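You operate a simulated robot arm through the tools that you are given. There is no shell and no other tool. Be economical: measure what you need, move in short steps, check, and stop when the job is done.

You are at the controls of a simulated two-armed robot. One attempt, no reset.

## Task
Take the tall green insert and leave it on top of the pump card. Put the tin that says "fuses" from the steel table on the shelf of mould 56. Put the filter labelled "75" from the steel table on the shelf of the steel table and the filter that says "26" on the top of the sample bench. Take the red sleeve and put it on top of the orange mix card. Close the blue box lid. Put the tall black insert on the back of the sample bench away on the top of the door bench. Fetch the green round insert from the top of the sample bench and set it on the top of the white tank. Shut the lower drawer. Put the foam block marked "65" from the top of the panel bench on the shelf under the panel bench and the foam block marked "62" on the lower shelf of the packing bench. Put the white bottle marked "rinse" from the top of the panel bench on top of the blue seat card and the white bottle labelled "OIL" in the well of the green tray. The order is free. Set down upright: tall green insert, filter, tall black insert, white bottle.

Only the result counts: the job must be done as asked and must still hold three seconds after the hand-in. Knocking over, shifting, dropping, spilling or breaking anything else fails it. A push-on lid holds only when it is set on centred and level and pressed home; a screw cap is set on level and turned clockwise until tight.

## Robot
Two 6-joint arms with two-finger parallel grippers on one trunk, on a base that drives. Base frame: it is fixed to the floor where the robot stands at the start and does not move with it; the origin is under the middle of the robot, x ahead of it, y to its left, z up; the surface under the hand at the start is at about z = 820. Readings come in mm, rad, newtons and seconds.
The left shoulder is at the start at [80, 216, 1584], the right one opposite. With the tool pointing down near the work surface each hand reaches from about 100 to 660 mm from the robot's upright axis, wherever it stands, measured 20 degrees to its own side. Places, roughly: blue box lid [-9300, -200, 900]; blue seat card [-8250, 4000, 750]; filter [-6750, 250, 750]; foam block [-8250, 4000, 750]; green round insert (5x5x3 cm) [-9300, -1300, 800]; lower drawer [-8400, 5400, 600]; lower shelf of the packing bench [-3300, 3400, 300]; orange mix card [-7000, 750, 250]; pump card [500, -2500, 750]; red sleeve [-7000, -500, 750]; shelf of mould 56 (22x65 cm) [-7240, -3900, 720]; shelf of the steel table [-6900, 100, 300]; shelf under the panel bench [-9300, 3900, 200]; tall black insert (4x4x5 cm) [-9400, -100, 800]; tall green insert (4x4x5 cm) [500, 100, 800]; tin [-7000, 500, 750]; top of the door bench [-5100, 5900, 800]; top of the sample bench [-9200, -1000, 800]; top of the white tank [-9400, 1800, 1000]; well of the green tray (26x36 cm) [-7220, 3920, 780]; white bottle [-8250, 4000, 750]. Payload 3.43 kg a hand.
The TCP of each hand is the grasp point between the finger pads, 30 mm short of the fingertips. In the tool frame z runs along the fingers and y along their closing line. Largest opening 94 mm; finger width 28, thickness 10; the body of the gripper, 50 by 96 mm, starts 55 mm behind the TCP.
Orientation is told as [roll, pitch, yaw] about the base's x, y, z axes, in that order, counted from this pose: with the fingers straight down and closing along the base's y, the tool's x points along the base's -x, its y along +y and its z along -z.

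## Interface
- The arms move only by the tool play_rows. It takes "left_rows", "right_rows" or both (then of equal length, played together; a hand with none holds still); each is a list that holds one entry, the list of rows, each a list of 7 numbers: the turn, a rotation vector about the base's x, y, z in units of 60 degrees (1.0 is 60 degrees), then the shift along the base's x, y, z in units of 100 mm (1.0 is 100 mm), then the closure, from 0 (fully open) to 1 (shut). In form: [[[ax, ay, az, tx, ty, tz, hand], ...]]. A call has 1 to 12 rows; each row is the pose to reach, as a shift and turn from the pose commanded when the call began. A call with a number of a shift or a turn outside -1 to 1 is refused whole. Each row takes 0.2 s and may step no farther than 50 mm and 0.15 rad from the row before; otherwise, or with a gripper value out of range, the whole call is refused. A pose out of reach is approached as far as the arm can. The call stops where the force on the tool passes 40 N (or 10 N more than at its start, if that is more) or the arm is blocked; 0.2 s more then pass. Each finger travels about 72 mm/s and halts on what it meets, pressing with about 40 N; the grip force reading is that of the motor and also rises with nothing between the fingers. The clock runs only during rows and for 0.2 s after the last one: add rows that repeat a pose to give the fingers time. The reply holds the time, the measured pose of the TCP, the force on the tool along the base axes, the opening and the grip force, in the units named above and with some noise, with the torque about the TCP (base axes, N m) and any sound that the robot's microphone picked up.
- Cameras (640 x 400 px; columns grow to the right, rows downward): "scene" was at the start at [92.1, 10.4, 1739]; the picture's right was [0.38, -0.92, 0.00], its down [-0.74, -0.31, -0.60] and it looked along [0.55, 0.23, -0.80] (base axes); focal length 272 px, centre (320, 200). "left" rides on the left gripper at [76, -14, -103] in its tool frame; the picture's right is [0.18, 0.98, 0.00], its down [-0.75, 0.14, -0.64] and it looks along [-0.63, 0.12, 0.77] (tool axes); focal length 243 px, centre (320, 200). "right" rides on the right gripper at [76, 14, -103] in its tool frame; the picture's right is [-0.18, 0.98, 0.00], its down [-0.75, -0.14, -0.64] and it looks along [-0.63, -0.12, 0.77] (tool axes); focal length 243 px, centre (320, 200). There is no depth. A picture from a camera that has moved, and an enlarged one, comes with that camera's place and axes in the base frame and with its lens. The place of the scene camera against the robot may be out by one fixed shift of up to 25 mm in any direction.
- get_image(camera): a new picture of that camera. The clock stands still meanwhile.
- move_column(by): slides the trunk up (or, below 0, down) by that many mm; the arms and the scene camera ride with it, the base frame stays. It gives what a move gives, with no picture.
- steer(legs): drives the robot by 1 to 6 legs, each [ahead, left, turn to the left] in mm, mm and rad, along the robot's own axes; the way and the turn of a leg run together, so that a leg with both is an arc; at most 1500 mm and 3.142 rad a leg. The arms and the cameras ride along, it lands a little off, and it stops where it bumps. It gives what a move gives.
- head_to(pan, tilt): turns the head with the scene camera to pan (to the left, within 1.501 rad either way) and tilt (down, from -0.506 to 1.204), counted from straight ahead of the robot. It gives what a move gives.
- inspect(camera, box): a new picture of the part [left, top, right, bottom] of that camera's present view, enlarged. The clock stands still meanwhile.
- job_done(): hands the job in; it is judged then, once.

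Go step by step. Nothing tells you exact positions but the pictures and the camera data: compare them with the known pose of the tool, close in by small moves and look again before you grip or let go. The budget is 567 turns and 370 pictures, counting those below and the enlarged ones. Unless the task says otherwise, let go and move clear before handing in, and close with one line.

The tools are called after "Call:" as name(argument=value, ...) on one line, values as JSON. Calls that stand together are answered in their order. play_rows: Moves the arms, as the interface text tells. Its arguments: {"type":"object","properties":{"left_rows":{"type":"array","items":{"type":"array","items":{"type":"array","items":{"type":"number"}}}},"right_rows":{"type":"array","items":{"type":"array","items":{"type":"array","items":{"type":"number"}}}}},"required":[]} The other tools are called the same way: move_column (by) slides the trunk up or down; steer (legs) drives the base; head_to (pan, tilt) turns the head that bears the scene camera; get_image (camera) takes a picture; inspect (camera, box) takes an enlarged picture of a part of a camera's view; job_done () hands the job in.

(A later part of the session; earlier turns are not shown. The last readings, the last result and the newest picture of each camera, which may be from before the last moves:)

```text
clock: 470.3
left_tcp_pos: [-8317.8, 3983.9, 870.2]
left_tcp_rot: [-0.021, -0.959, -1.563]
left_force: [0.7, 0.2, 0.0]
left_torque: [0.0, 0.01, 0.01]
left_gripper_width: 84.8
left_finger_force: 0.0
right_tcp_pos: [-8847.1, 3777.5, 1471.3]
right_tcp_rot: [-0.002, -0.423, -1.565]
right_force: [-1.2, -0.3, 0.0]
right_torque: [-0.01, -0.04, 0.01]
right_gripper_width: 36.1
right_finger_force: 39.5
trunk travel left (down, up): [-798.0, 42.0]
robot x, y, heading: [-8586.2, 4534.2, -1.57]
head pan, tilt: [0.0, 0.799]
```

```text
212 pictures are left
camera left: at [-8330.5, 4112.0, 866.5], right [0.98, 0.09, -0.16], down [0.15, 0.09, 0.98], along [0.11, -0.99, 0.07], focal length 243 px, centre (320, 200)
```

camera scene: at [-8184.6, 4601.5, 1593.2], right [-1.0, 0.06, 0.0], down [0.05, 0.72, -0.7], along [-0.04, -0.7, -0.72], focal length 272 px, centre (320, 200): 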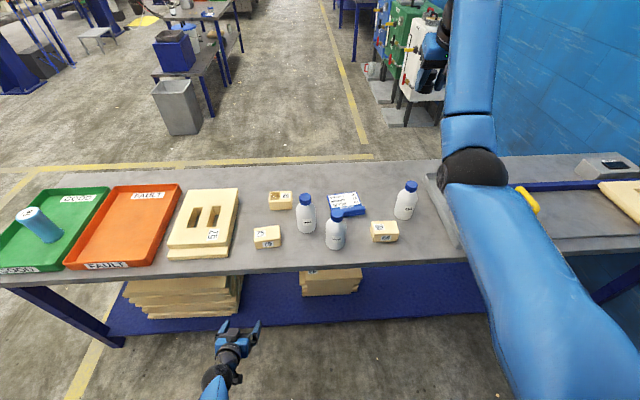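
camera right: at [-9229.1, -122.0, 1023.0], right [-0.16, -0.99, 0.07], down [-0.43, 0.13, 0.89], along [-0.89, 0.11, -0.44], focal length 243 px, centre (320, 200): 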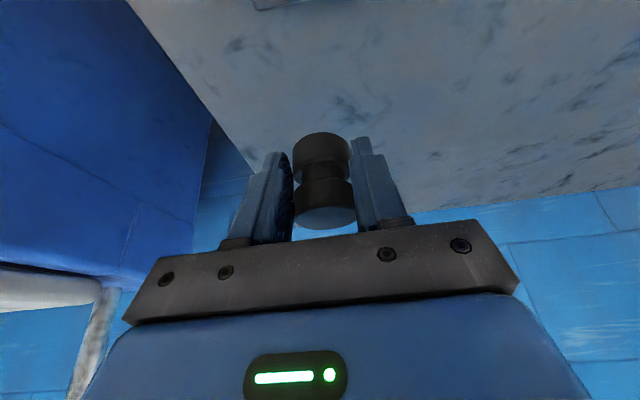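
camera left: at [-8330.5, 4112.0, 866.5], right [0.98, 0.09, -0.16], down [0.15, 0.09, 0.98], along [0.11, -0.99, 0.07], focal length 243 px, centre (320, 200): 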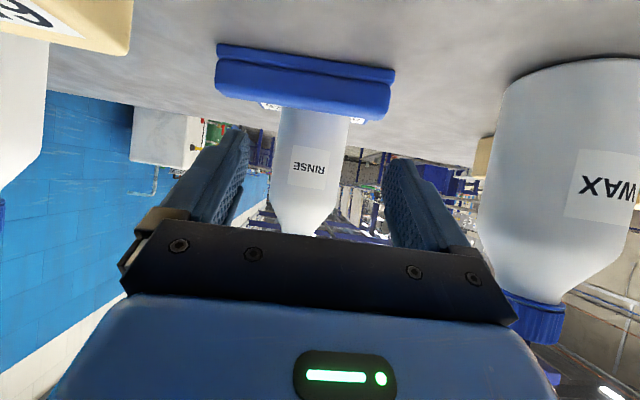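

RINSE stands on the seat card. Next OIL: rise, shift sideways and look.

Call:
play_rows(left_rows=[[[0, 0, 0, 0, 0.3, 0.3, 0.1], [0, 0, 0, 0, 0.5, 0.6, 0.14], [0, 0, 0, 0, 0.5, 0.6, 0.14]]])

Call:
steer(legs=[[-40, -225, 0]])

Call:
get_image(camera="left")

```text
clock: 471.1
left_tcp_pos: [-8319.8, 4033.7, 928.6]
left_tcp_rot: [-0.021, -0.955, -1.565]
left_force: [0.5, -0.1, 0.2]
left_torque: [0.01, -0.01, 0.0]
left_gripper_width: 80.8
left_finger_force: 0.1
right_tcp_pos: [-8847.3, 3774.1, 1469.3]
right_tcp_rot: [-0.001, -0.421, -1.566]
right_force: [-0.5, -0.5, 0.0]
right_torque: [0.03, -0.01, 0.01]
right_gripper_width: 36.2
right_finger_force: 39.9
trunk travel left (down, up): [-798.0, 42.0]
robot x, y, heading: [-8584.1, 4532.9, -1.57]
head pan, tilt: [0.0, 0.799]
```

```text
clock: 472.8
left_tcp_pos: [-8536.3, 4073.0, 928.3]
left_tcp_rot: [-0.029, -0.957, -1.554]
left_force: [1.3, 0.0, -0.7]
left_torque: [0.01, -0.03, -0.03]
left_gripper_width: 80.8
left_finger_force: 0.0
right_tcp_pos: [-9061.2, 3812.3, 1471.0]
right_tcp_rot: [-0.01, -0.423, -1.562]
right_force: [0.5, 0.5, 0.4]
right_torque: [0.02, 0.04, 0.0]
right_gripper_width: 36.4
right_finger_force: 40.0
trunk travel left (down, up): [-798.0, 42.0]
robot x, y, heading: [-8807.9, 4573.6, -1.564]
head pan, tilt: [0.0, 0.799]
```

```text
211 pictures are left
camera left: at [-8550.1, 4201.3, 924.5], right [0.98, 0.1, -0.17], down [0.16, 0.09, 0.98], along [0.11, -0.99, 0.07], focal length 243 px, centre (320, 200)
```

left: 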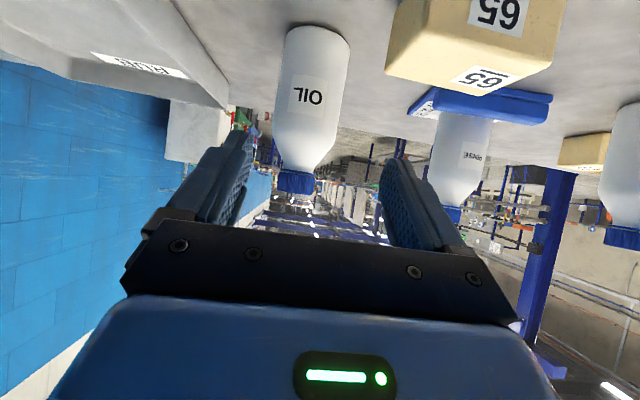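

OIL axis about [-8545, 3946]. Going in and down.

Call:
play_rows(left_rows=[[[0, 0, 0, -0.1, -0.35, 0, 0.1], [0, 0, 0, -0.1, -0.7, 0, 0.1], [0, 0, 0, -0.1, -0.8, -0.4, 0.1], [0, 0, 0, -0.1, -0.85, -0.78, 0.1], [0, 0, 0, -0.1, -0.85, -0.78, 0.1]]])

Call:
get_image(camera="left")

```text
clock: 474.0
left_tcp_pos: [-8549.6, 3986.0, 849.4]
left_tcp_rot: [-0.021, -0.959, -1.562]
left_force: [0.3, -0.5, -0.2]
left_torque: [0.04, -0.01, 0.0]
left_gripper_width: 84.5
left_finger_force: 0.0
right_tcp_pos: [-9067.2, 3813.6, 1470.2]
right_tcp_rot: [-0.002, -0.422, -1.561]
right_force: [0.3, -0.3, -0.4]
right_torque: [0.01, 0.01, 0.01]
right_gripper_width: 36.2
right_finger_force: 40.4
trunk travel left (down, up): [-798.0, 42.0]
robot x, y, heading: [-8810.2, 4577.2, -1.564]
head pan, tilt: [0.0, 0.799]
```

```text
210 pictures are left
camera left: at [-8563.2, 4113.7, 847.2], right [0.98, 0.1, -0.16], down [0.15, 0.09, 0.98], along [0.11, -0.99, 0.07], focal length 243 px, centre (320, 200)
```

left: 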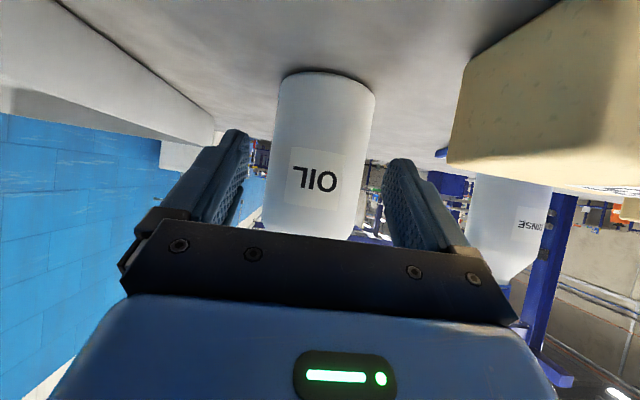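

Call:
play_rows(left_rows=[[[0, 0, 0, -0.01, -0.2, 0, 0.1], [0, 0, 0, -0.01, -0.37, 0, 0.1], [0, 0, 0, -0.01, -0.37, 0, 0.8], [0, 0, 0, -0.01, -0.37, 0, 0.8], [0, 0, 0, -0.01, -0.37, 0, 0.8], [0, 0, 0, -0.01, -0.37, 0.2, 0.8], [0, 0, 0, -0.01, -0.37, 0.6, 0.8], [0, 0, 0, -0.01, -0.1, 1.0, 0.8], [0, 0, 0, -0.01, 0.2, 1.0, 0.8], [0, 0, 0, -0.01, 0.5, 1.0, 0.8], [0, 0, 0, -0.01, 0.8, 1.0, 0.8]]])

Call:
get_image(camera="left")

```text
clock: 476.4
left_tcp_pos: [-8550.3, 4070.0, 949.7]
left_tcp_rot: [-0.019, -0.958, -1.564]
left_force: [0.9, -0.1, -4.5]
left_torque: [0.08, 0.01, -0.01]
left_gripper_width: 68.5
left_finger_force: 40.1
right_tcp_pos: [-9065.6, 3815.2, 1469.7]
right_tcp_rot: [-0.004, -0.421, -1.561]
right_force: [0.4, 0.7, -0.1]
right_torque: [0.01, -0.04, 0.0]
right_gripper_width: 36.2
right_finger_force: 39.9
trunk travel left (down, up): [-798.0, 42.0]
robot x, y, heading: [-8806.6, 4578.5, -1.572]
head pan, tilt: [0.0, 0.799]
```

```text
209 pictures are left
camera left: at [-8563.6, 4196.6, 948.0], right [0.98, 0.1, -0.16], down [0.15, 0.09, 0.98], along [0.11, -0.99, 0.07], focal length 243 px, centre (320, 200)
```

left: 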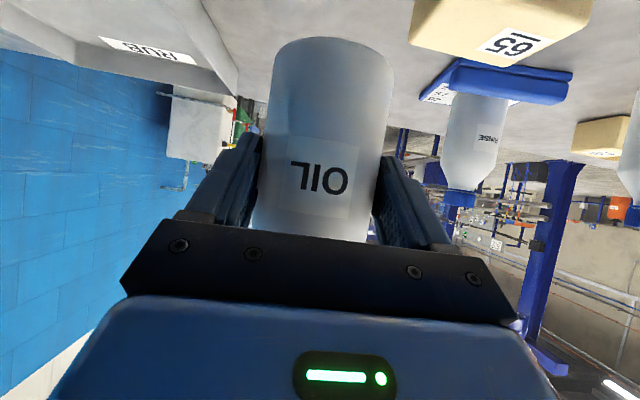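

OIL held. Driving along the aisle to the green tray.

Call:
steer(legs=[[-90, 0, 0], [0, 1290, 0]])

Call:
head_to(pan=0.3, tilt=0.85)

Call:
get_image(camera="scene")

Call:
get_image(camera="left")

```text
clock: 483.8
left_tcp_pos: [-7212.7, 4196.1, 949.7]
left_tcp_rot: [-0.022, -0.956, -1.529]
left_force: [-0.3, -0.3, -4.2]
left_torque: [0.09, -0.01, 0.01]
left_gripper_width: 68.6
left_finger_force: 39.7
right_tcp_pos: [-7720.8, 3924.5, 1469.2]
right_tcp_rot: [-0.005, -0.423, -1.532]
right_force: [0.7, -0.4, -0.5]
right_torque: [0.02, -0.03, -0.01]
right_gripper_width: 36.3
right_finger_force: 40.4
trunk travel left (down, up): [-798.0, 42.0]
robot x, y, heading: [-7487.8, 4695.8, -1.533]
head pan, tilt: [0.0, 0.799]
```

```text
clock: 484.6
left_tcp_pos: [-7212.7, 4196.1, 949.5]
left_tcp_rot: [-0.023, -0.957, -1.528]
left_force: [-0.4, 0.4, -4.5]
left_torque: [0.1, 0.0, 0.01]
left_gripper_width: 68.8
left_finger_force: 39.8
right_tcp_pos: [-7720.6, 3924.3, 1468.9]
right_tcp_rot: [-0.004, -0.423, -1.529]
right_force: [-0.1, 0.3, 0.2]
right_torque: [-0.01, 0.0, 0.02]
right_gripper_width: 36.3
right_finger_force: 39.9
trunk travel left (down, up): [-798.0, 42.0]
robot x, y, heading: [-7487.6, 4692.9, -1.533]
head pan, tilt: [0.3, 0.85]
```

```text
208 pictures are left
camera scene: at [-7465.8, 4572.4, 1729.1], right [-0.94, -0.33, 0.0], down [-0.25, 0.71, -0.66], along [0.22, -0.62, -0.75], focal length 272 px, centre (320, 200)
```

scene: 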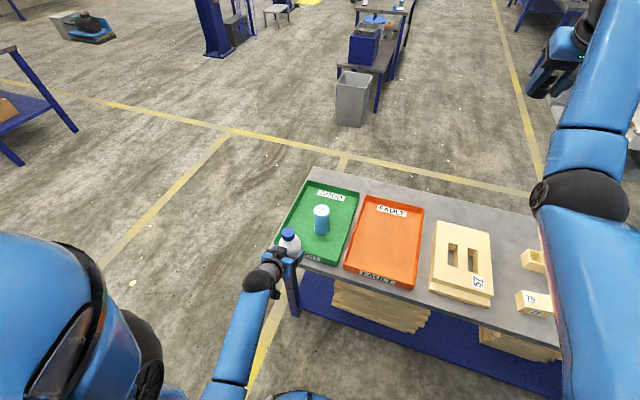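

```text
207 pictures are left
camera left: at [-7230.2, 4322.7, 947.1], right [0.98, 0.13, -0.16], down [0.15, 0.09, 0.98], along [0.14, -0.99, 0.07], focal length 243 px, centre (320, 200)
```

left: 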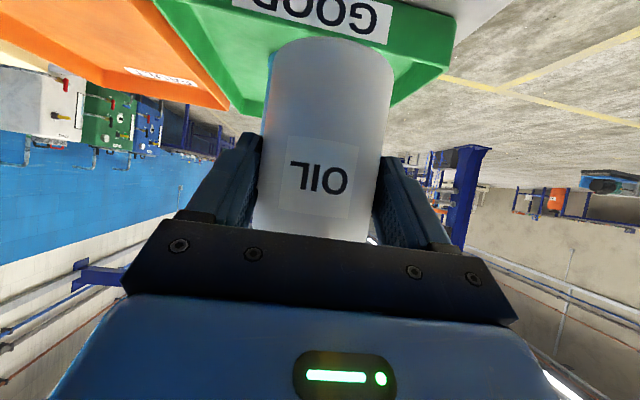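

Call:
inspect(camera="scene", box=[250, 160, 410, 280])

```text
3.33 times, centred on (330, 220) of scene
camera zoom: at [-7465.8, 4572.4, 1729.1], right [-0.94, -0.33, 0.0], down [-0.25, 0.71, -0.66], along [0.22, -0.62, -0.75], focal length 905 px, centre (287, 133)
```

zoom: 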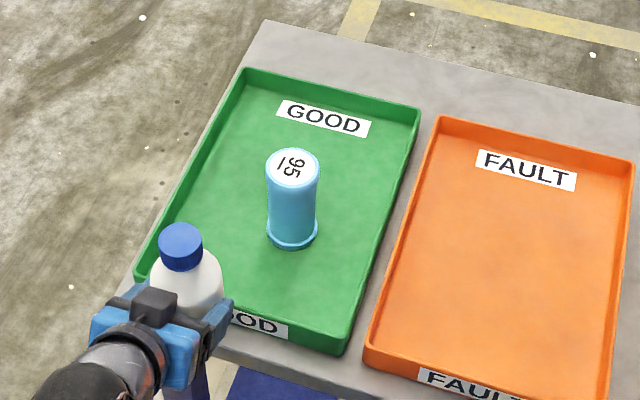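

Tray rim near edge y≈4113, "95" stands at about [-7257, 3983]. I'll set OIL in the free near-left part at about [-7175, 4050].

Call:
steer(legs=[[0, 0, -0.038], [75, 56, 0]])

Call:
get_image(camera="left")

Call:
inspect(camera="scene", box=[220, 170, 420, 320])

```text
clock: 486.1
left_tcp_pos: [-7181.9, 4118.2, 955.0]
left_tcp_rot: [-0.014, -0.963, -1.572]
left_force: [-0.7, 0.5, -3.5]
left_torque: [0.08, -0.01, 0.01]
left_gripper_width: 68.8
left_finger_force: 39.8
right_tcp_pos: [-7702.8, 3871.1, 1474.1]
right_tcp_rot: [0.0, -0.429, -1.571]
right_force: [0.1, 0.7, -0.3]
right_torque: [-0.04, -0.04, 0.02]
right_gripper_width: 36.3
right_finger_force: 40.0
trunk travel left (down, up): [-798.0, 42.0]
robot x, y, heading: [-7433.1, 4622.0, -1.578]
head pan, tilt: [0.3, 0.85]
```

```text
205 pictures are left
camera left: at [-7194.5, 4246.4, 951.0], right [0.98, 0.09, -0.16], down [0.15, 0.09, 0.98], along [0.1, -0.99, 0.08], focal length 243 px, centre (320, 200)
```

left: 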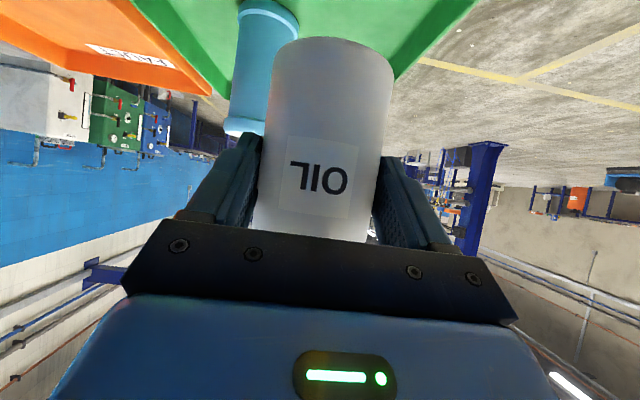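

```text
2.67 times, centred on (320, 245) of scene
camera zoom: at [-7423.2, 4509.9, 1730.2], right [-0.96, -0.29, 0.0], down [-0.22, 0.71, -0.67], along [0.2, -0.64, -0.75], focal length 724 px, centre (320, 80)
```

zoom: 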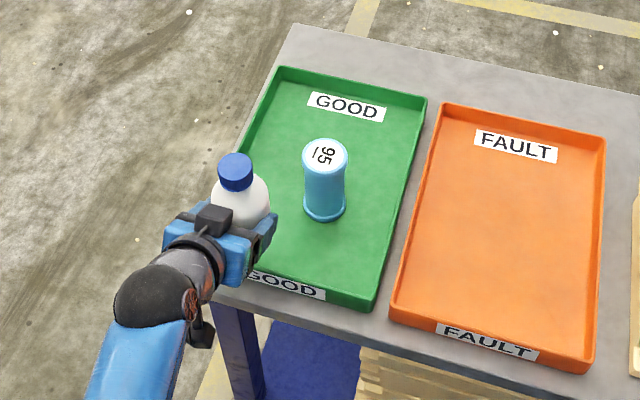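

Call:
play_rows(left_rows=[[[0, 0, 0, 0.05, -0.3, 0, 0.8], [0, 0, 0, 0.1, -0.6, 0, 0.8], [0, 0, 0, 0.1, -0.6, -0.35, 0.8], [0, 0, 0, 0.1, -0.6, -0.7, 0.8], [0, 0, 0, 0.1, -0.6, -0.8, 0.8], [0, 0, 0, 0.1, -0.6, -0.8, 0.8]]])

Call:
get_image(camera="left")

Call:
inspect(camera="scene", box=[220, 170, 420, 320])

```text
clock: 487.4
left_tcp_pos: [-7167.8, 4052.3, 871.1]
left_tcp_rot: [-0.021, -0.954, -1.567]
left_force: [0.7, -0.1, -4.2]
left_torque: [0.11, -0.02, 0.0]
left_gripper_width: 68.8
left_finger_force: 39.6
right_tcp_pos: [-7698.0, 3862.9, 1470.9]
right_tcp_rot: [-0.004, -0.424, -1.569]
right_force: [-0.4, 0.2, -0.9]
right_torque: [-0.01, 0.0, 0.0]
right_gripper_width: 36.4
right_finger_force: 40.2
trunk travel left (down, up): [-798.0, 42.0]
robot x, y, heading: [-7435.0, 4621.8, -1.573]
head pan, tilt: [0.3, 0.85]
```

```text
203 pictures are left
camera left: at [-7180.6, 4180.7, 867.8], right [0.98, 0.09, -0.16], down [0.15, 0.09, 0.98], along [0.1, -0.99, 0.07], focal length 243 px, centre (320, 200)
```

left: 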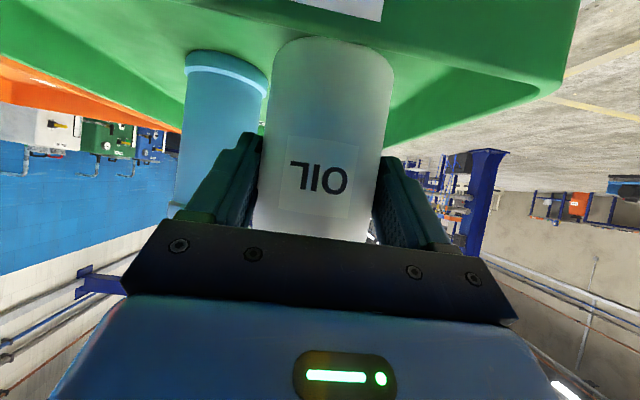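

```text
2.67 times, centred on (320, 245) of scene
camera zoom: at [-7417.2, 4499.7, 1729.3], right [-0.96, -0.29, 0.0], down [-0.22, 0.72, -0.66], along [0.19, -0.63, -0.75], focal length 724 px, centre (320, 80)
```

zoom: 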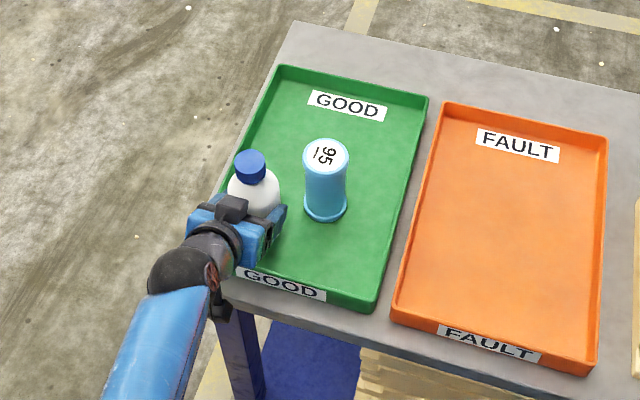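

Good spot; lowering to contact.

Call:
play_rows(left_rows=[[[0, 0, 0, -0.03, 0, -0.06, 0.8], [0, 0, 0, -0.03, 0, -0.1, 0.8], [0, 0, 0, -0.03, 0, -0.13, 0.8], [0, 0, 0, -0.03, 0, -0.16, 0.8], [0, 0, 0, -0.03, 0, -0.18, 0.8], [0, 0, 0, -0.03, 0, -0.2, 0.8], [0, 0, 0, -0.03, 0, -0.22, 0.8]]])

```text
clock: 489.0
left_tcp_pos: [-7169.0, 4047.0, 859.0]
left_tcp_rot: [-0.013, -0.98, -1.569]
left_force: [-2.5, 8.9, 22.1]
left_torque: [0.67, -0.31, 0.13]
left_gripper_width: 68.3
left_finger_force: 40.2
right_tcp_pos: [-7697.9, 3864.4, 1470.3]
right_tcp_rot: [-0.004, -0.426, -1.57]
right_force: [0.5, 0.1, -0.1]
right_torque: [0.0, 0.02, 0.01]
right_gripper_width: 35.9
right_finger_force: 40.2
trunk travel left (down, up): [-798.0, 42.0]
robot x, y, heading: [-7430.5, 4621.9, -1.575]
head pan, tilt: [0.3, 0.85]
stopped in row 7 (left hand): the force on the tool passed its limit at 41 N (the readings are from after the stop); the commanded pose is now the measured one
```

Call:
play_rows(left_rows=[[[0.022, 0, 0, 0, 0.03, 0.03, 0.8], [0.022, 0, 0, 0, 0.03, 0.03, 0.8]]])

Call:
inspect(camera="left", box=[180, 20, 500, 220])

```text
clock: 489.6
left_tcp_pos: [-7169.5, 4052.2, 859.7]
left_tcp_rot: [-0.016, -0.951, -1.569]
left_force: [1.2, -7.1, 11.2]
left_torque: [-1.08, -0.14, 0.01]
left_gripper_width: 68.6
left_finger_force: 40.1
right_tcp_pos: [-7697.3, 3863.7, 1470.7]
right_tcp_rot: [-0.004, -0.424, -1.57]
right_force: [-0.4, -0.6, 0.1]
right_torque: [0.01, 0.02, -0.01]
right_gripper_width: 36.4
right_finger_force: 39.6
trunk travel left (down, up): [-798.0, 42.0]
robot x, y, heading: [-7433.6, 4623.0, -1.571]
head pan, tilt: [0.3, 0.85]
```

```text
2.00 times, centred on (340, 120) of left
camera zoom: at [-7183.2, 4179.4, 857.5], right [0.98, 0.1, -0.16], down [0.15, 0.08, 0.98], along [0.11, -0.99, 0.07], focal length 485 px, centre (280, 360)
```

zoom: 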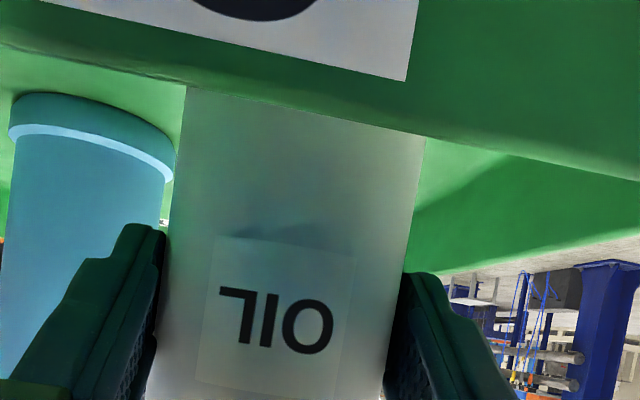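

Releasing slowly and backing off.

Call:
play_rows(left_rows=[[[0, 0, 0, 0, -0.02, 0.0, 0.6], [0, 0, 0, 0, -0.02, 0.0, 0.22], [0, 0, 0, 0, -0.02, 0.0, 0.16], [0, 0, 0, 0, -0.02, 0.0, 0.16], [0, 0, 0, 0, 0.2, 0.05, 0.16], [0, 0, 0, 0, 0.6, 0.3, 0.16], [0, 0, 0, 0, 1.0, 0.6, 0.16]]])

Call:
get_image(camera="left")

Call:
inspect(camera="scene", box=[220, 170, 420, 320])

```text
clock: 491.2
left_tcp_pos: [-7170.2, 4153.5, 917.9]
left_tcp_rot: [-0.014, -0.949, -1.569]
left_force: [0.3, 0.5, 0.1]
left_torque: [-0.02, -0.03, -0.01]
left_gripper_width: 78.9
left_finger_force: 0.1
right_tcp_pos: [-7697.4, 3865.0, 1470.9]
right_tcp_rot: [-0.005, -0.424, -1.568]
right_force: [0.0, 0.1, -0.9]
right_torque: [0.01, 0.0, 0.06]
right_gripper_width: 36.2
right_finger_force: 40.3
trunk travel left (down, up): [-798.0, 42.0]
robot x, y, heading: [-7433.9, 4618.8, -1.572]
head pan, tilt: [0.3, 0.85]
```

```text
200 pictures are left
camera left: at [-7183.6, 4280.9, 916.3], right [0.98, 0.1, -0.16], down [0.15, 0.08, 0.99], along [0.11, -0.99, 0.07], focal length 243 px, centre (320, 200)
```

left: 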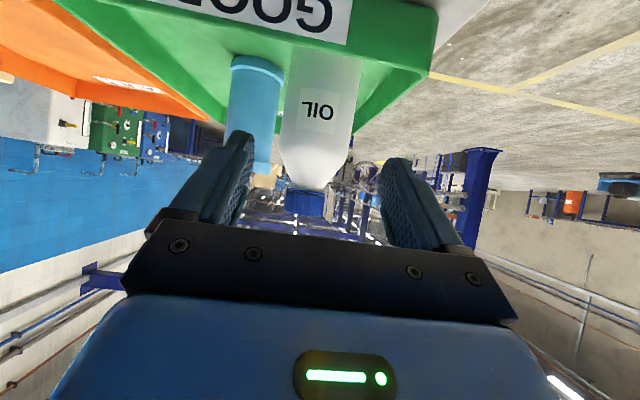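

```text
2.67 times, centred on (320, 245) of scene
camera zoom: at [-7417.1, 4502.2, 1729.4], right [-0.96, -0.29, 0.0], down [-0.22, 0.72, -0.66], along [0.19, -0.63, -0.75], focal length 724 px, centre (320, 80)
```

zoom: 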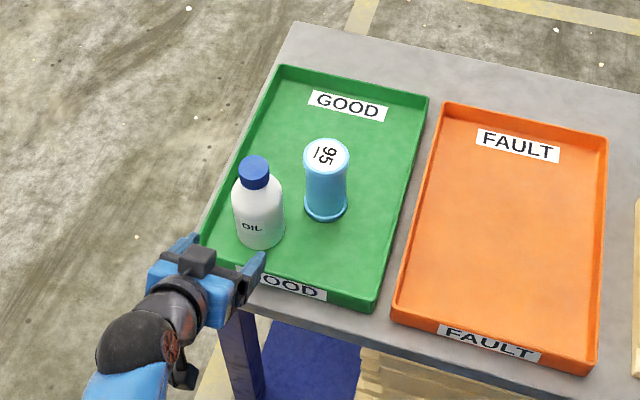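

OIL stands in the green tray. Now foam "65": its short side is along y, so I'll face -x in the aisle and reach sideways with the left hand.

Call:
steer(legs=[[-110, 0, 0], [0, 0, -1.571], [400, 0, 0]])

Call:
play_rows(left_rows=[[[0, -0.08, 0, 0, -0.3, 0, 0], [0, -0.16, 0, 0, -0.6, 0, 0], [0, -0.16, 0, 0, -0.9, 0, 0], [0, -0.16, 0, 0, -0.9, 0, 0]]])

Call:
head_to(pan=0.7, tilt=0.8)

Call:
get_image(camera="scene")

```text
clock: 498.3
left_tcp_pos: [-8298.7, 4449.1, 917.4]
left_tcp_rot: [-0.018, -0.949, -3.118]
left_force: [0.4, 0.0, 0.1]
left_torque: [-0.01, -0.01, 0.01]
left_gripper_width: 79.0
left_finger_force: 0.1
right_tcp_pos: [-8600.0, 4969.4, 1471.5]
right_tcp_rot: [-0.004, -0.426, -3.119]
right_force: [0.0, 0.2, -0.5]
right_torque: [0.0, 0.02, 0.04]
right_gripper_width: 36.3
right_finger_force: 39.7
trunk travel left (down, up): [-798.0, 42.0]
robot x, y, heading: [-7833.6, 4724.0, -3.128]
head pan, tilt: [0.3, 0.85]
```

```text
clock: 499.3
left_tcp_pos: [-8303.7, 4360.3, 912.2]
left_tcp_rot: [-0.01, -0.778, -3.122]
left_force: [0.4, 1.0, -0.4]
left_torque: [-0.01, -0.01, 0.01]
left_gripper_width: 93.9
left_finger_force: 0.1
right_tcp_pos: [-8603.0, 4970.9, 1469.8]
right_tcp_rot: [-0.003, -0.422, -3.118]
right_force: [-0.3, -0.1, -1.1]
right_torque: [-0.03, -0.02, 0.0]
right_gripper_width: 36.5
right_finger_force: 39.8
trunk travel left (down, up): [-798.0, 42.0]
robot x, y, heading: [-7836.8, 4722.0, -3.12]
head pan, tilt: [0.3, 0.85]
```

```text
clock: 500.2
left_tcp_pos: [-8302.5, 4360.0, 913.9]
left_tcp_rot: [-0.01, -0.78, -3.12]
left_force: [-0.2, 0.7, 0.2]
left_torque: [0.0, 0.0, 0.0]
left_gripper_width: 93.8
left_finger_force: 0.2
right_tcp_pos: [-8602.4, 4970.6, 1469.8]
right_tcp_rot: [-0.003, -0.423, -3.117]
right_force: [0.6, 0.7, 0.0]
right_torque: [-0.01, 0.0, -0.03]
right_gripper_width: 36.4
right_finger_force: 40.4
trunk travel left (down, up): [-798.0, 42.0]
robot x, y, heading: [-7839.5, 4723.5, -3.123]
head pan, tilt: [0.7, 0.799]
```

```text
198 pictures are left
camera scene: at [-7934.2, 4652.3, 1733.2], right [-0.66, 0.75, 0.0], down [0.54, 0.47, -0.7], along [-0.52, -0.46, -0.72], focal length 272 px, centre (320, 200)
```

scene: 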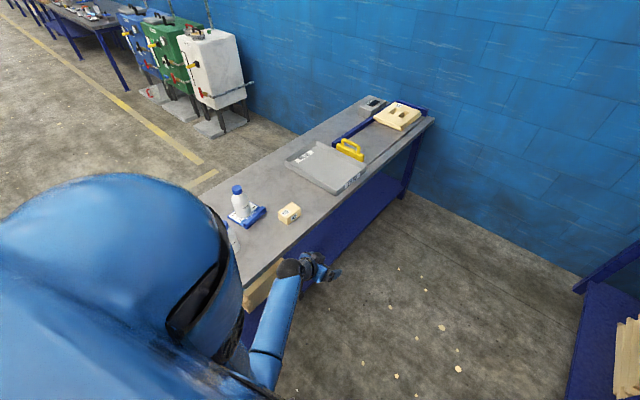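

Call:
steer(legs=[[30, 165, -0.0186]])

Call:
play_rows(left_rows=[[[0, 0, 0, 0, -0.35, 0, 0], [0, 0, 0, 0, -0.7, 0, 0], [0, 0, 0, 0, -1.0, 0, 0], [0, 0, 0, 0, -1.0, 0, 0]]])

Call:
get_image(camera="left")

```text
clock: 501.6
left_tcp_pos: [-8336.6, 4206.7, 914.4]
left_tcp_rot: [-0.006, -0.78, 3.142]
left_force: [0.2, -0.7, 0.3]
left_torque: [-0.01, 0.0, 0.02]
left_gripper_width: 94.1
left_finger_force: 0.0
right_tcp_pos: [-8625.3, 4823.2, 1469.1]
right_tcp_rot: [0.001, -0.423, -3.136]
right_force: [0.1, 0.4, -1.1]
right_torque: [-0.07, -0.04, -0.02]
right_gripper_width: 36.3
right_finger_force: 39.7
trunk travel left (down, up): [-798.0, 42.0]
robot x, y, heading: [-7863.4, 4559.4, -3.143]
head pan, tilt: [0.7, 0.799]
```

```text
clock: 502.6
left_tcp_pos: [-8335.5, 4102.4, 913.2]
left_tcp_rot: [-0.012, -0.78, -3.138]
left_force: [0.0, 0.7, 0.2]
left_torque: [0.05, 0.01, -0.02]
left_gripper_width: 94.0
left_finger_force: 0.0
right_tcp_pos: [-8626.2, 4817.3, 1470.3]
right_tcp_rot: [-0.005, -0.422, -3.135]
right_force: [0.2, 1.0, -0.4]
right_torque: [0.0, 0.01, -0.02]
right_gripper_width: 36.1
right_finger_force: 40.0
trunk travel left (down, up): [-798.0, 42.0]
robot x, y, heading: [-7866.2, 4559.8, -3.137]
head pan, tilt: [0.7, 0.799]
```

```text
197 pictures are left
camera left: at [-8208.7, 4115.1, 932.6], right [0.13, -0.98, -0.14], down [-0.09, -0.15, 0.98], along [-0.99, -0.11, -0.1], focal length 243 px, centre (320, 200)
```

left: 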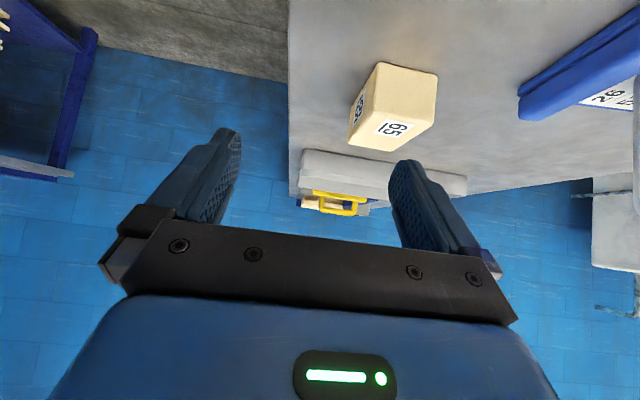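

Block spans x -8397…-8471, y 4005…4061. Lining up, lowering, then sliding over it.

Call:
play_rows(left_rows=[[[0, 0, 0, 0.0, -0.4, 0, 0], [0, 0, 0, 0.0, -0.68, -0.2, 0], [0, 0, 0, 0.0, -0.68, -0.6, 0], [0, 0, 0, 0.0, -0.68, -0.83, 0], [0, 0, 0, 0.0, -0.68, -0.83, 0]]])

Call:
get_image(camera="left")

```text
clock: 503.8
left_tcp_pos: [-8333.5, 4036.8, 830.2]
left_tcp_rot: [-0.01, -0.779, -3.14]
left_force: [-0.2, -0.9, -0.1]
left_torque: [0.01, -0.01, -0.03]
left_gripper_width: 94.3
left_finger_force: 0.2
right_tcp_pos: [-8626.1, 4817.3, 1470.2]
right_tcp_rot: [-0.006, -0.423, -3.133]
right_force: [0.4, 0.5, 0.3]
right_torque: [0.05, -0.02, -0.02]
right_gripper_width: 36.2
right_finger_force: 40.5
trunk travel left (down, up): [-798.0, 42.0]
robot x, y, heading: [-7865.8, 4557.6, -3.143]
head pan, tilt: [0.7, 0.799]
```

```text
196 pictures are left
camera left: at [-8208.7, 4049.9, 851.0], right [0.13, -0.98, -0.14], down [-0.09, -0.15, 0.99], along [-0.99, -0.11, -0.1], focal length 243 px, centre (320, 200)
```

left: 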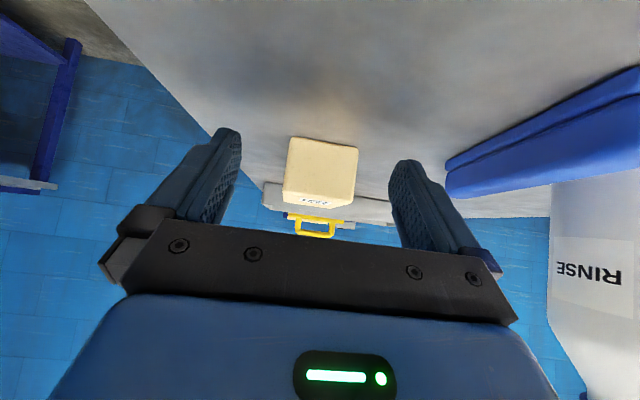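

Call:
play_rows(left_rows=[[[0, 0, 0, -0.3, -0.04, 0, 0], [0, 0, 0, -0.6, -0.04, 0, 0], [0, 0, 0, -0.95, -0.04, 0, 0], [0, 0, 0, -0.95, -0.04, 0, 0.8], [0, 0, 0, -0.95, -0.04, 0, 0.8], [0, 0, 0, -0.95, -0.04, 0, 0.8], [0, 0, 0, -0.95, -0.04, 0.2, 0.8], [0, 0, 0, -0.95, -0.04, 0.6, 0.8], [0, 0, 0, -0.95, -0.04, 1.0, 0.8]]])

Call:
get_image(camera="left")

```text
clock: 505.8
left_tcp_pos: [-8434.6, 4033.0, 928.2]
left_tcp_rot: [-0.012, -0.778, -3.138]
left_force: [0.1, -0.8, -0.4]
left_torque: [-0.01, -0.02, -0.01]
left_gripper_width: 62.8
left_finger_force: 40.0
right_tcp_pos: [-8625.3, 4820.0, 1470.3]
right_tcp_rot: [-0.003, -0.422, -3.135]
right_force: [-0.7, -0.5, -1.1]
right_torque: [-0.03, 0.0, 0.0]
right_gripper_width: 36.2
right_finger_force: 40.2
trunk travel left (down, up): [-798.0, 42.0]
robot x, y, heading: [-7863.7, 4559.3, -3.138]
head pan, tilt: [0.7, 0.799]
```

```text
195 pictures are left
camera left: at [-8308.9, 4046.7, 948.6], right [0.13, -0.98, -0.14], down [-0.09, -0.15, 0.99], along [-0.99, -0.11, -0.1], focal length 243 px, centre (320, 200)
```

left: 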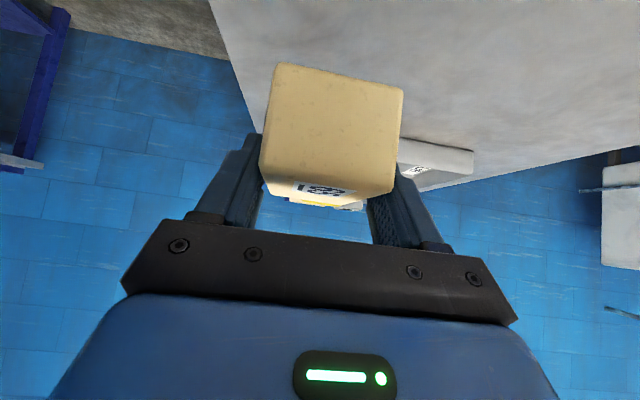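

Foam 65 held. I move away from the bench, pull the left hand in and bring the right hand in and down so the trunk can be lowered later.

Call:
steer(legs=[[-60, -180, 0]])

Call:
play_rows(left_rows=[[[0, 0, 0, 0, 0.3, 0, 0.8], [0, 0, 0, 0, 0.6, 0, 0.8], [0, 0, 0, 0, 0.9, 0, 0.8]]], right_rows=[[[0, 0, 0, 0.1, 0, -0.4, 0.9], [0, 0, 0, 0.2, 0, -0.8, 0.9], [0, 0, 0, 0.4, 0, -1.0, 0.9]]])

Call:
play_rows(left_rows=[[[0, 0, 0, 0, 0.3, 0, 0.8], [0, 0, 0, 0, 0.6, 0, 0.8], [0, 0, 0, 0, 0.9, 0, 0.8]]], right_rows=[[[0, 0, 0, 0.2, 0, -0.35, 0.9], [0, 0, 0, 0.4, 0, -0.7, 0.9], [0, 0, 0, 0.7, 0, -1.0, 0.9]]])

Call:
play_rows(left_rows=[[[0, 0, 0, 0, 0.3, 0, 0.8], [0, 0, 0, 0, 0.6, 0, 0.8], [0, 0, 0, 0, 0.9, 0, 0.8]]], right_rows=[[[0, 0, 0, 0.25, 0, -0.35, 0.9], [0, 0, 0, 0.5, 0, -0.7, 0.9], [0, 0, 0, 0.8, 0, -1.0, 0.9]]])

Call:
play_rows(right_rows=[[[0, 0, 0, 0.25, 0, -0.35, 0.9], [0, 0, 0, 0.5, 0, -0.7, 0.9], [0, 0, 0, 0.8, 0, -1.0, 0.9], [0, 0, 0, 0.8, 0, -1.0, 0.9]]])

```text
clock: 507.4
left_tcp_pos: [-8374.3, 4203.5, 926.8]
left_tcp_rot: [-0.015, -0.778, -3.134]
left_force: [-0.1, -0.5, -1.0]
left_torque: [0.04, 0.01, -0.03]
left_gripper_width: 62.8
left_finger_force: 40.0
right_tcp_pos: [-8565.3, 4989.0, 1469.9]
right_tcp_rot: [-0.008, -0.42, -3.13]
right_force: [0.1, 0.0, -1.4]
right_torque: [0.03, -0.05, 0.0]
right_gripper_width: 36.3
right_finger_force: 40.5
trunk travel left (down, up): [-798.0, 42.0]
robot x, y, heading: [-7802.3, 4733.6, -3.135]
head pan, tilt: [0.7, 0.799]
```

```text
clock: 508.1
left_tcp_pos: [-8373.9, 4295.2, 928.8]
left_tcp_rot: [-0.01, -0.781, -3.136]
left_force: [-0.7, 0.6, -0.6]
left_torque: [0.01, 0.0, -0.02]
left_gripper_width: 62.6
left_finger_force: 39.8
right_tcp_pos: [-8540.5, 4996.1, 1364.7]
right_tcp_rot: [-0.004, -0.424, -3.133]
right_force: [-0.2, -1.1, -0.3]
right_torque: [0.0, 0.02, -0.02]
right_gripper_width: 36.2
right_finger_force: 39.8
right hand out of reach, approached as far as the arm can: row 1, 2, 3
trunk travel left (down, up): [-798.0, 42.0]
robot x, y, heading: [-7805.1, 4732.6, -3.143]
head pan, tilt: [0.7, 0.799]
```

```text
clock: 508.9
left_tcp_pos: [-8372.8, 4387.7, 930.0]
left_tcp_rot: [-0.009, -0.779, -3.138]
left_force: [-0.1, -0.7, -1.0]
left_torque: [-0.02, -0.01, 0.0]
left_gripper_width: 62.5
left_finger_force: 40.0
right_tcp_pos: [-8475.2, 4996.7, 1259.7]
right_tcp_rot: [-0.004, -0.426, -3.133]
right_force: [0.1, -0.7, -0.7]
right_torque: [-0.02, -0.02, 0.0]
right_gripper_width: 36.1
right_finger_force: 40.2
right hand out of reach, approached as far as the arm can: row 3
trunk travel left (down, up): [-798.0, 42.0]
robot x, y, heading: [-7803.7, 4731.0, -3.135]
head pan, tilt: [0.7, 0.799]
```

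```text
clock: 509.8
left_tcp_pos: [-8371.7, 4477.2, 931.4]
left_tcp_rot: [-0.009, -0.782, -3.138]
left_force: [-0.5, 0.3, -0.5]
left_torque: [0.01, 0.01, -0.03]
left_gripper_width: 62.7
left_finger_force: 40.0
right_tcp_pos: [-8396.9, 4995.9, 1160.5]
right_tcp_rot: [-0.004, -0.425, -3.133]
right_force: [1.5, -1.0, -0.4]
right_torque: [0.03, 0.04, -0.01]
right_gripper_width: 36.3
right_finger_force: 39.6
trunk travel left (down, up): [-798.0, 42.0]
robot x, y, heading: [-7801.0, 4736.0, -3.137]
head pan, tilt: [0.7, 0.799]
```

```text
clock: 510.8
left_tcp_pos: [-8372.1, 4475.6, 931.0]
left_tcp_rot: [-0.011, -0.779, -3.138]
left_force: [-0.7, 0.5, 0.2]
left_torque: [0.01, -0.04, 0.02]
left_gripper_width: 62.6
left_finger_force: 39.5
right_tcp_pos: [-8320.2, 4995.0, 1058.7]
right_tcp_rot: [-0.003, -0.422, -3.133]
right_force: [-0.7, 0.1, -0.4]
right_torque: [0.02, -0.04, 0.0]
right_gripper_width: 36.4
right_finger_force: 39.6
trunk travel left (down, up): [-798.0, 42.0]
robot x, y, heading: [-7801.7, 4734.0, -3.138]
head pan, tilt: [0.7, 0.799]
```

Call:
play_rows(right_rows=[[[0, 0, 0, 0.3, 0, -0.3, 0.9], [0, 0, 0, 0.6, 0, -0.6, 0.9], [0, 0, 0, 0.9, 0, -0.9, 0.9], [0, 0, 0, 0.9, 0, -0.9, 0.9]]])

Call:
play_rows(right_rows=[[[0, 0, 0, 0.3, 0, 0, 0.9], [0, 0, 0, 0.6, 0, 0, 0.9], [0, 0, 0, 0.6, 0, 0, 0.9]]])

Call:
steer(legs=[[1110, 0, 0], [0, 0, 1.567]])

Call:
move_column(by=-400)

Call:
head_to(pan=0.3, tilt=0.7)

Call:
get_image(camera="scene")

Call:
get_image(camera="left")

```text
clock: 511.8
left_tcp_pos: [-8372.5, 4477.3, 930.7]
left_tcp_rot: [-0.01, -0.779, -3.137]
left_force: [0.0, -0.1, -0.9]
left_torque: [0.03, -0.03, 0.03]
left_gripper_width: 62.6
left_finger_force: 40.0
right_tcp_pos: [-8225.9, 4995.4, 968.8]
right_tcp_rot: [-0.004, -0.422, -3.133]
right_force: [-0.1, 0.0, -1.2]
right_torque: [0.02, -0.02, -0.03]
right_gripper_width: 36.4
right_finger_force: 40.0
trunk travel left (down, up): [-798.0, 42.0]
robot x, y, heading: [-7801.0, 4733.3, -3.141]
head pan, tilt: [0.7, 0.799]
```

```text
clock: 512.5
left_tcp_pos: [-8372.4, 4476.8, 930.6]
left_tcp_rot: [-0.01, -0.778, -3.137]
left_force: [-0.5, -0.2, -0.7]
left_torque: [0.01, 0.01, 0.02]
left_gripper_width: 62.9
left_finger_force: 39.7
right_tcp_pos: [-8165.1, 4994.3, 971.5]
right_tcp_rot: [-0.004, -0.423, -3.132]
right_force: [0.4, 1.3, -0.8]
right_torque: [0.01, 0.0, 0.01]
right_gripper_width: 36.3
right_finger_force: 40.2
trunk travel left (down, up): [-798.0, 42.0]
robot x, y, heading: [-7802.4, 4735.6, -3.138]
head pan, tilt: [0.7, 0.799]
```

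```text
clock: 521.9
left_tcp_pos: [-8672.8, 4153.1, 930.7]
left_tcp_rot: [-0.01, -0.779, -1.632]
left_force: [0.1, -0.8, 0.1]
left_torque: [0.01, 0.03, 0.02]
left_gripper_width: 62.8
left_finger_force: 39.7
right_tcp_pos: [-9175.6, 4393.5, 971.6]
right_tcp_rot: [-0.003, -0.423, -1.626]
right_force: [0.5, 0.0, -0.3]
right_torque: [0.0, 0.03, 0.02]
right_gripper_width: 36.5
right_finger_force: 40.0
trunk travel left (down, up): [-798.0, 42.0]
robot x, y, heading: [-8891.1, 4739.6, -1.634]
head pan, tilt: [0.7, 0.799]
```

```text
clock: 523.5
left_tcp_pos: [-8673.9, 4158.5, 807.2]
left_tcp_rot: [-0.005, -0.793, -1.633]
left_force: [-5.4, 29.2, 26.8]
left_torque: [0.23, -0.95, 0.89]
left_gripper_width: 63.2
left_finger_force: 40.3
right_tcp_pos: [-9175.9, 4396.7, 839.1]
right_tcp_rot: [-0.003, -0.427, -1.625]
right_force: [0.2, 0.1, -0.6]
right_torque: [0.06, -0.02, 0.05]
right_gripper_width: 36.3
right_finger_force: 40.3
trunk travel left (down, up): [-666.0, 174.0]
robot x, y, heading: [-8894.3, 4740.3, -1.63]
head pan, tilt: [0.7, 0.799]
stopped: the force on the tool passed its limit at 157 N (the readings are from after the stop); the commanded pose is now the measured one
```

```text
clock: 524.3
left_tcp_pos: [-8673.5, 4157.0, 806.6]
left_tcp_rot: [-0.006, -0.79, -1.632]
left_force: [-3.9, 25.8, 21.9]
left_torque: [0.19, -0.78, 0.87]
left_gripper_width: 63.2
left_finger_force: 40.0
right_tcp_pos: [-9177.4, 4397.8, 840.6]
right_tcp_rot: [0.0, -0.428, -1.627]
right_force: [1.6, 0.1, -0.1]
right_torque: [0.0, 0.0, 0.0]
right_gripper_width: 36.3
right_finger_force: 39.5
trunk travel left (down, up): [-666.0, 174.0]
robot x, y, heading: [-8897.8, 4740.9, -1.629]
head pan, tilt: [0.3, 0.7]
```

```text
194 pictures are left
camera scene: at [-8883.8, 4617.1, 1610.1], right [-0.97, -0.24, 0.0], down [-0.15, 0.62, -0.77], along [0.18, -0.75, -0.64], focal length 272 px, centre (320, 200)
```

scene: 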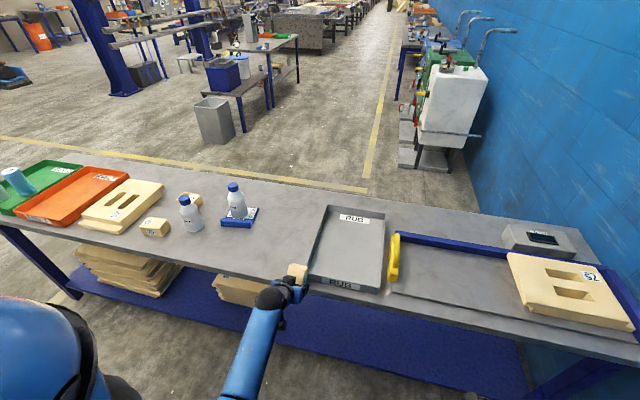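

```text
193 pictures are left
camera left: at [-8679.5, 4285.4, 825.2], right [0.99, 0.06, -0.14], down [0.14, -0.08, 0.99], along [0.05, -0.99, -0.09], focal length 243 px, centre (320, 200)
```

left: 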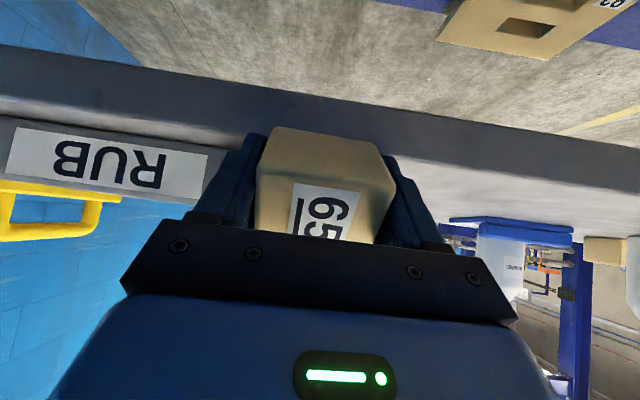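

I lowered too soon and the block met the bench edge. I lift again, back away from the bench and check.

Call:
move_column(by=80)

Call:
steer(legs=[[-170, 0, 0.06]])

Call:
get_image(camera="left")

Call:
inspect(camera="scene", box=[200, 180, 460, 320])

```text
clock: 525.5
left_tcp_pos: [-8673.5, 4153.0, 883.8]
left_tcp_rot: [-0.008, -0.786, -1.633]
left_force: [0.6, 0.6, -0.7]
left_torque: [-0.01, 0.04, -0.03]
left_gripper_width: 63.3
left_finger_force: 40.2
right_tcp_pos: [-9175.1, 4392.3, 919.0]
right_tcp_rot: [-0.005, -0.421, -1.625]
right_force: [0.1, -0.1, -0.4]
right_torque: [0.04, -0.04, -0.02]
right_gripper_width: 36.6
right_finger_force: 40.1
trunk travel left (down, up): [-746.0, 94.0]
robot x, y, heading: [-8892.3, 4736.8, -1.629]
head pan, tilt: [0.3, 0.7]
```

```text
clock: 526.9
left_tcp_pos: [-8633.9, 4331.1, 881.1]
left_tcp_rot: [-0.009, -0.783, -1.572]
left_force: [-0.1, 0.0, -0.7]
left_torque: [0.03, 0.01, 0.03]
left_gripper_width: 63.1
left_finger_force: 39.8
right_tcp_pos: [-9149.9, 4538.4, 918.0]
right_tcp_rot: [-0.003, -0.423, -1.567]
right_force: [-0.8, -0.3, -0.9]
right_torque: [0.01, 0.02, -0.01]
right_gripper_width: 36.5
right_finger_force: 40.6
trunk travel left (down, up): [-746.0, 94.0]
robot x, y, heading: [-8888.9, 4905.6, -1.57]
head pan, tilt: [0.3, 0.7]
```

```text
192 pictures are left
camera left: at [-8647.0, 4456.2, 901.1], right [0.98, 0.12, -0.14], down [0.15, -0.08, 0.99], along [0.11, -0.99, -0.1], focal length 243 px, centre (320, 200)
```

left: 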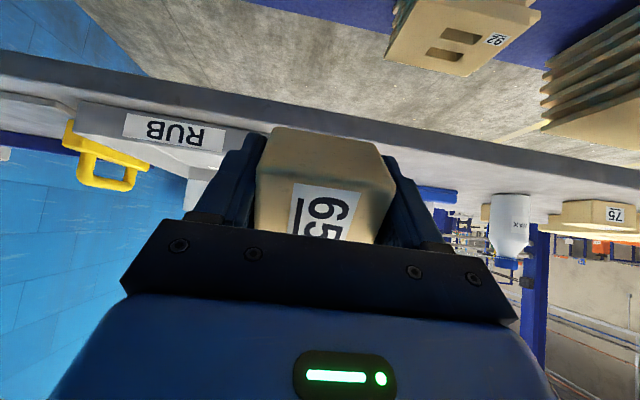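

```text
2.46 times, centred on (330, 250) of scene
camera zoom: at [-8870.1, 4769.4, 1689.0], right [-0.96, -0.3, 0.0], down [-0.19, 0.62, -0.76], along [0.23, -0.73, -0.65], focal length 668 px, centre (295, 77)
```

zoom: 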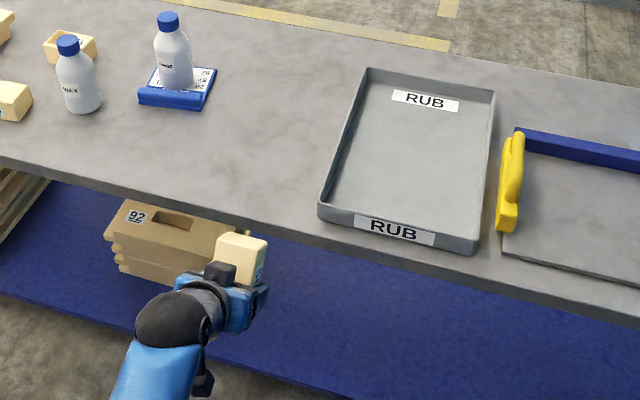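

Call:
inspect(camera="left", box=[180, 90, 480, 260])

```text
2.13 times, centred on (330, 175) of left
camera zoom: at [-8647.0, 4456.2, 901.1], right [0.98, 0.12, -0.14], down [0.15, -0.08, 0.99], along [0.11, -0.99, -0.1], focal length 518 px, centre (299, 253)
```

zoom: 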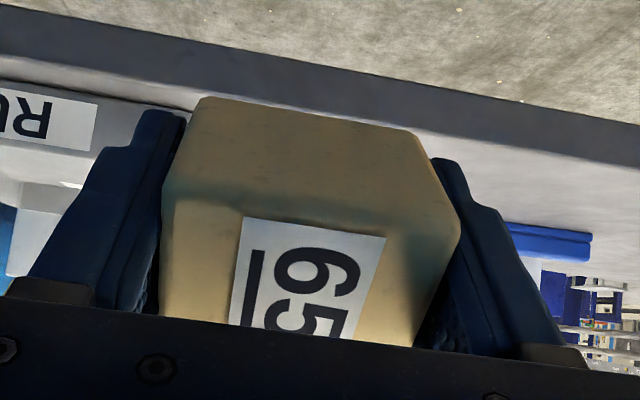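

The block turned in the grip (nose up about 60°). I'll level it by turning the hand, set it on the bench and take it anew.

Call:
play_rows(left_rows=[[[0.14, 0, 0, 0, 0, 0, 0.8], [0.28, 0, 0, 0, 0, 0, 0.8], [0.42, 0, 0, 0, 0, 0, 0.8], [0.56, 0, 0, 0, 0, 0, 0.8], [0.7, 0, 0, 0, 0, 0, 0.8], [0.84, 0, 0, 0, 0, 0, 0.8], [0.95, 0, 0, 0, 0, 0, 0.8], [0.95, 0, 0, 0, 0, 0, 0.8]]])

Call:
steer(legs=[[0, 91, 0], [270, 0, 0]])

Call:
inspect(camera="scene", box=[180, 200, 380, 340])

Call:
get_image(camera="left")

```text
clock: 528.7
left_tcp_pos: [-8634.2, 4331.3, 883.2]
left_tcp_rot: [-0.012, 0.21, -1.573]
left_force: [0.3, 0.4, 0.3]
left_torque: [0.03, 0.01, 0.01]
left_gripper_width: 63.3
left_finger_force: 40.3
right_tcp_pos: [-9149.4, 4542.5, 919.6]
right_tcp_rot: [-0.003, -0.422, -1.567]
right_force: [-0.4, -1.1, -0.4]
right_torque: [0.03, 0.0, 0.0]
right_gripper_width: 36.2
right_finger_force: 40.3
trunk travel left (down, up): [-746.0, 94.0]
robot x, y, heading: [-8889.1, 4903.9, -1.569]
head pan, tilt: [0.3, 0.7]
```

```text
clock: 531.4
left_tcp_pos: [-8546.5, 4063.2, 885.1]
left_tcp_rot: [-0.013, 0.206, -1.577]
left_force: [0.0, 0.4, -0.3]
left_torque: [-0.03, -0.01, 0.02]
left_gripper_width: 63.0
left_finger_force: 39.7
right_tcp_pos: [-9060.7, 4275.2, 919.9]
right_tcp_rot: [-0.006, -0.425, -1.569]
right_force: [-0.3, 0.8, -0.5]
right_torque: [0.01, -0.01, -0.02]
right_gripper_width: 36.4
right_finger_force: 40.0
trunk travel left (down, up): [-746.0, 94.0]
robot x, y, heading: [-8802.2, 4637.1, -1.571]
head pan, tilt: [0.3, 0.7]
```

```text
2.86 times, centred on (280, 270) of scene
camera zoom: at [-8780.4, 4508.7, 1689.7], right [-0.96, -0.29, 0.0], down [-0.19, 0.61, -0.77], along [0.22, -0.73, -0.64], focal length 776 px, centre (434, 0)
```

zoom: 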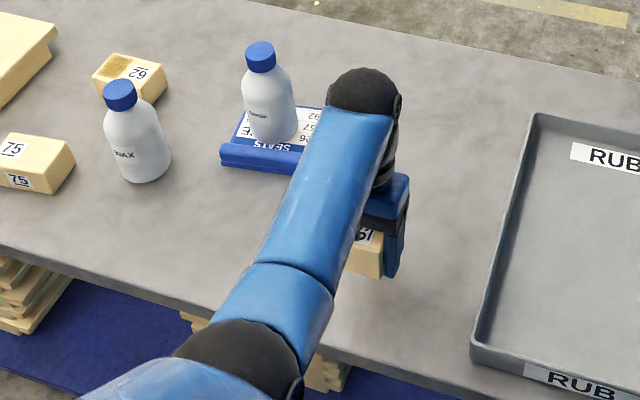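

```text
188 pictures are left
camera left: at [-8559.3, 4116.9, 1001.0], right [0.98, 0.18, 0.03], down [0.14, -0.87, 0.47], along [0.11, -0.46, -0.88], focal length 243 px, centre (320, 200)
```

left: 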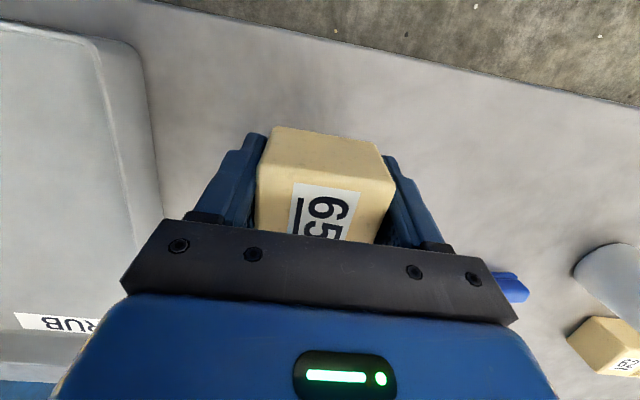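

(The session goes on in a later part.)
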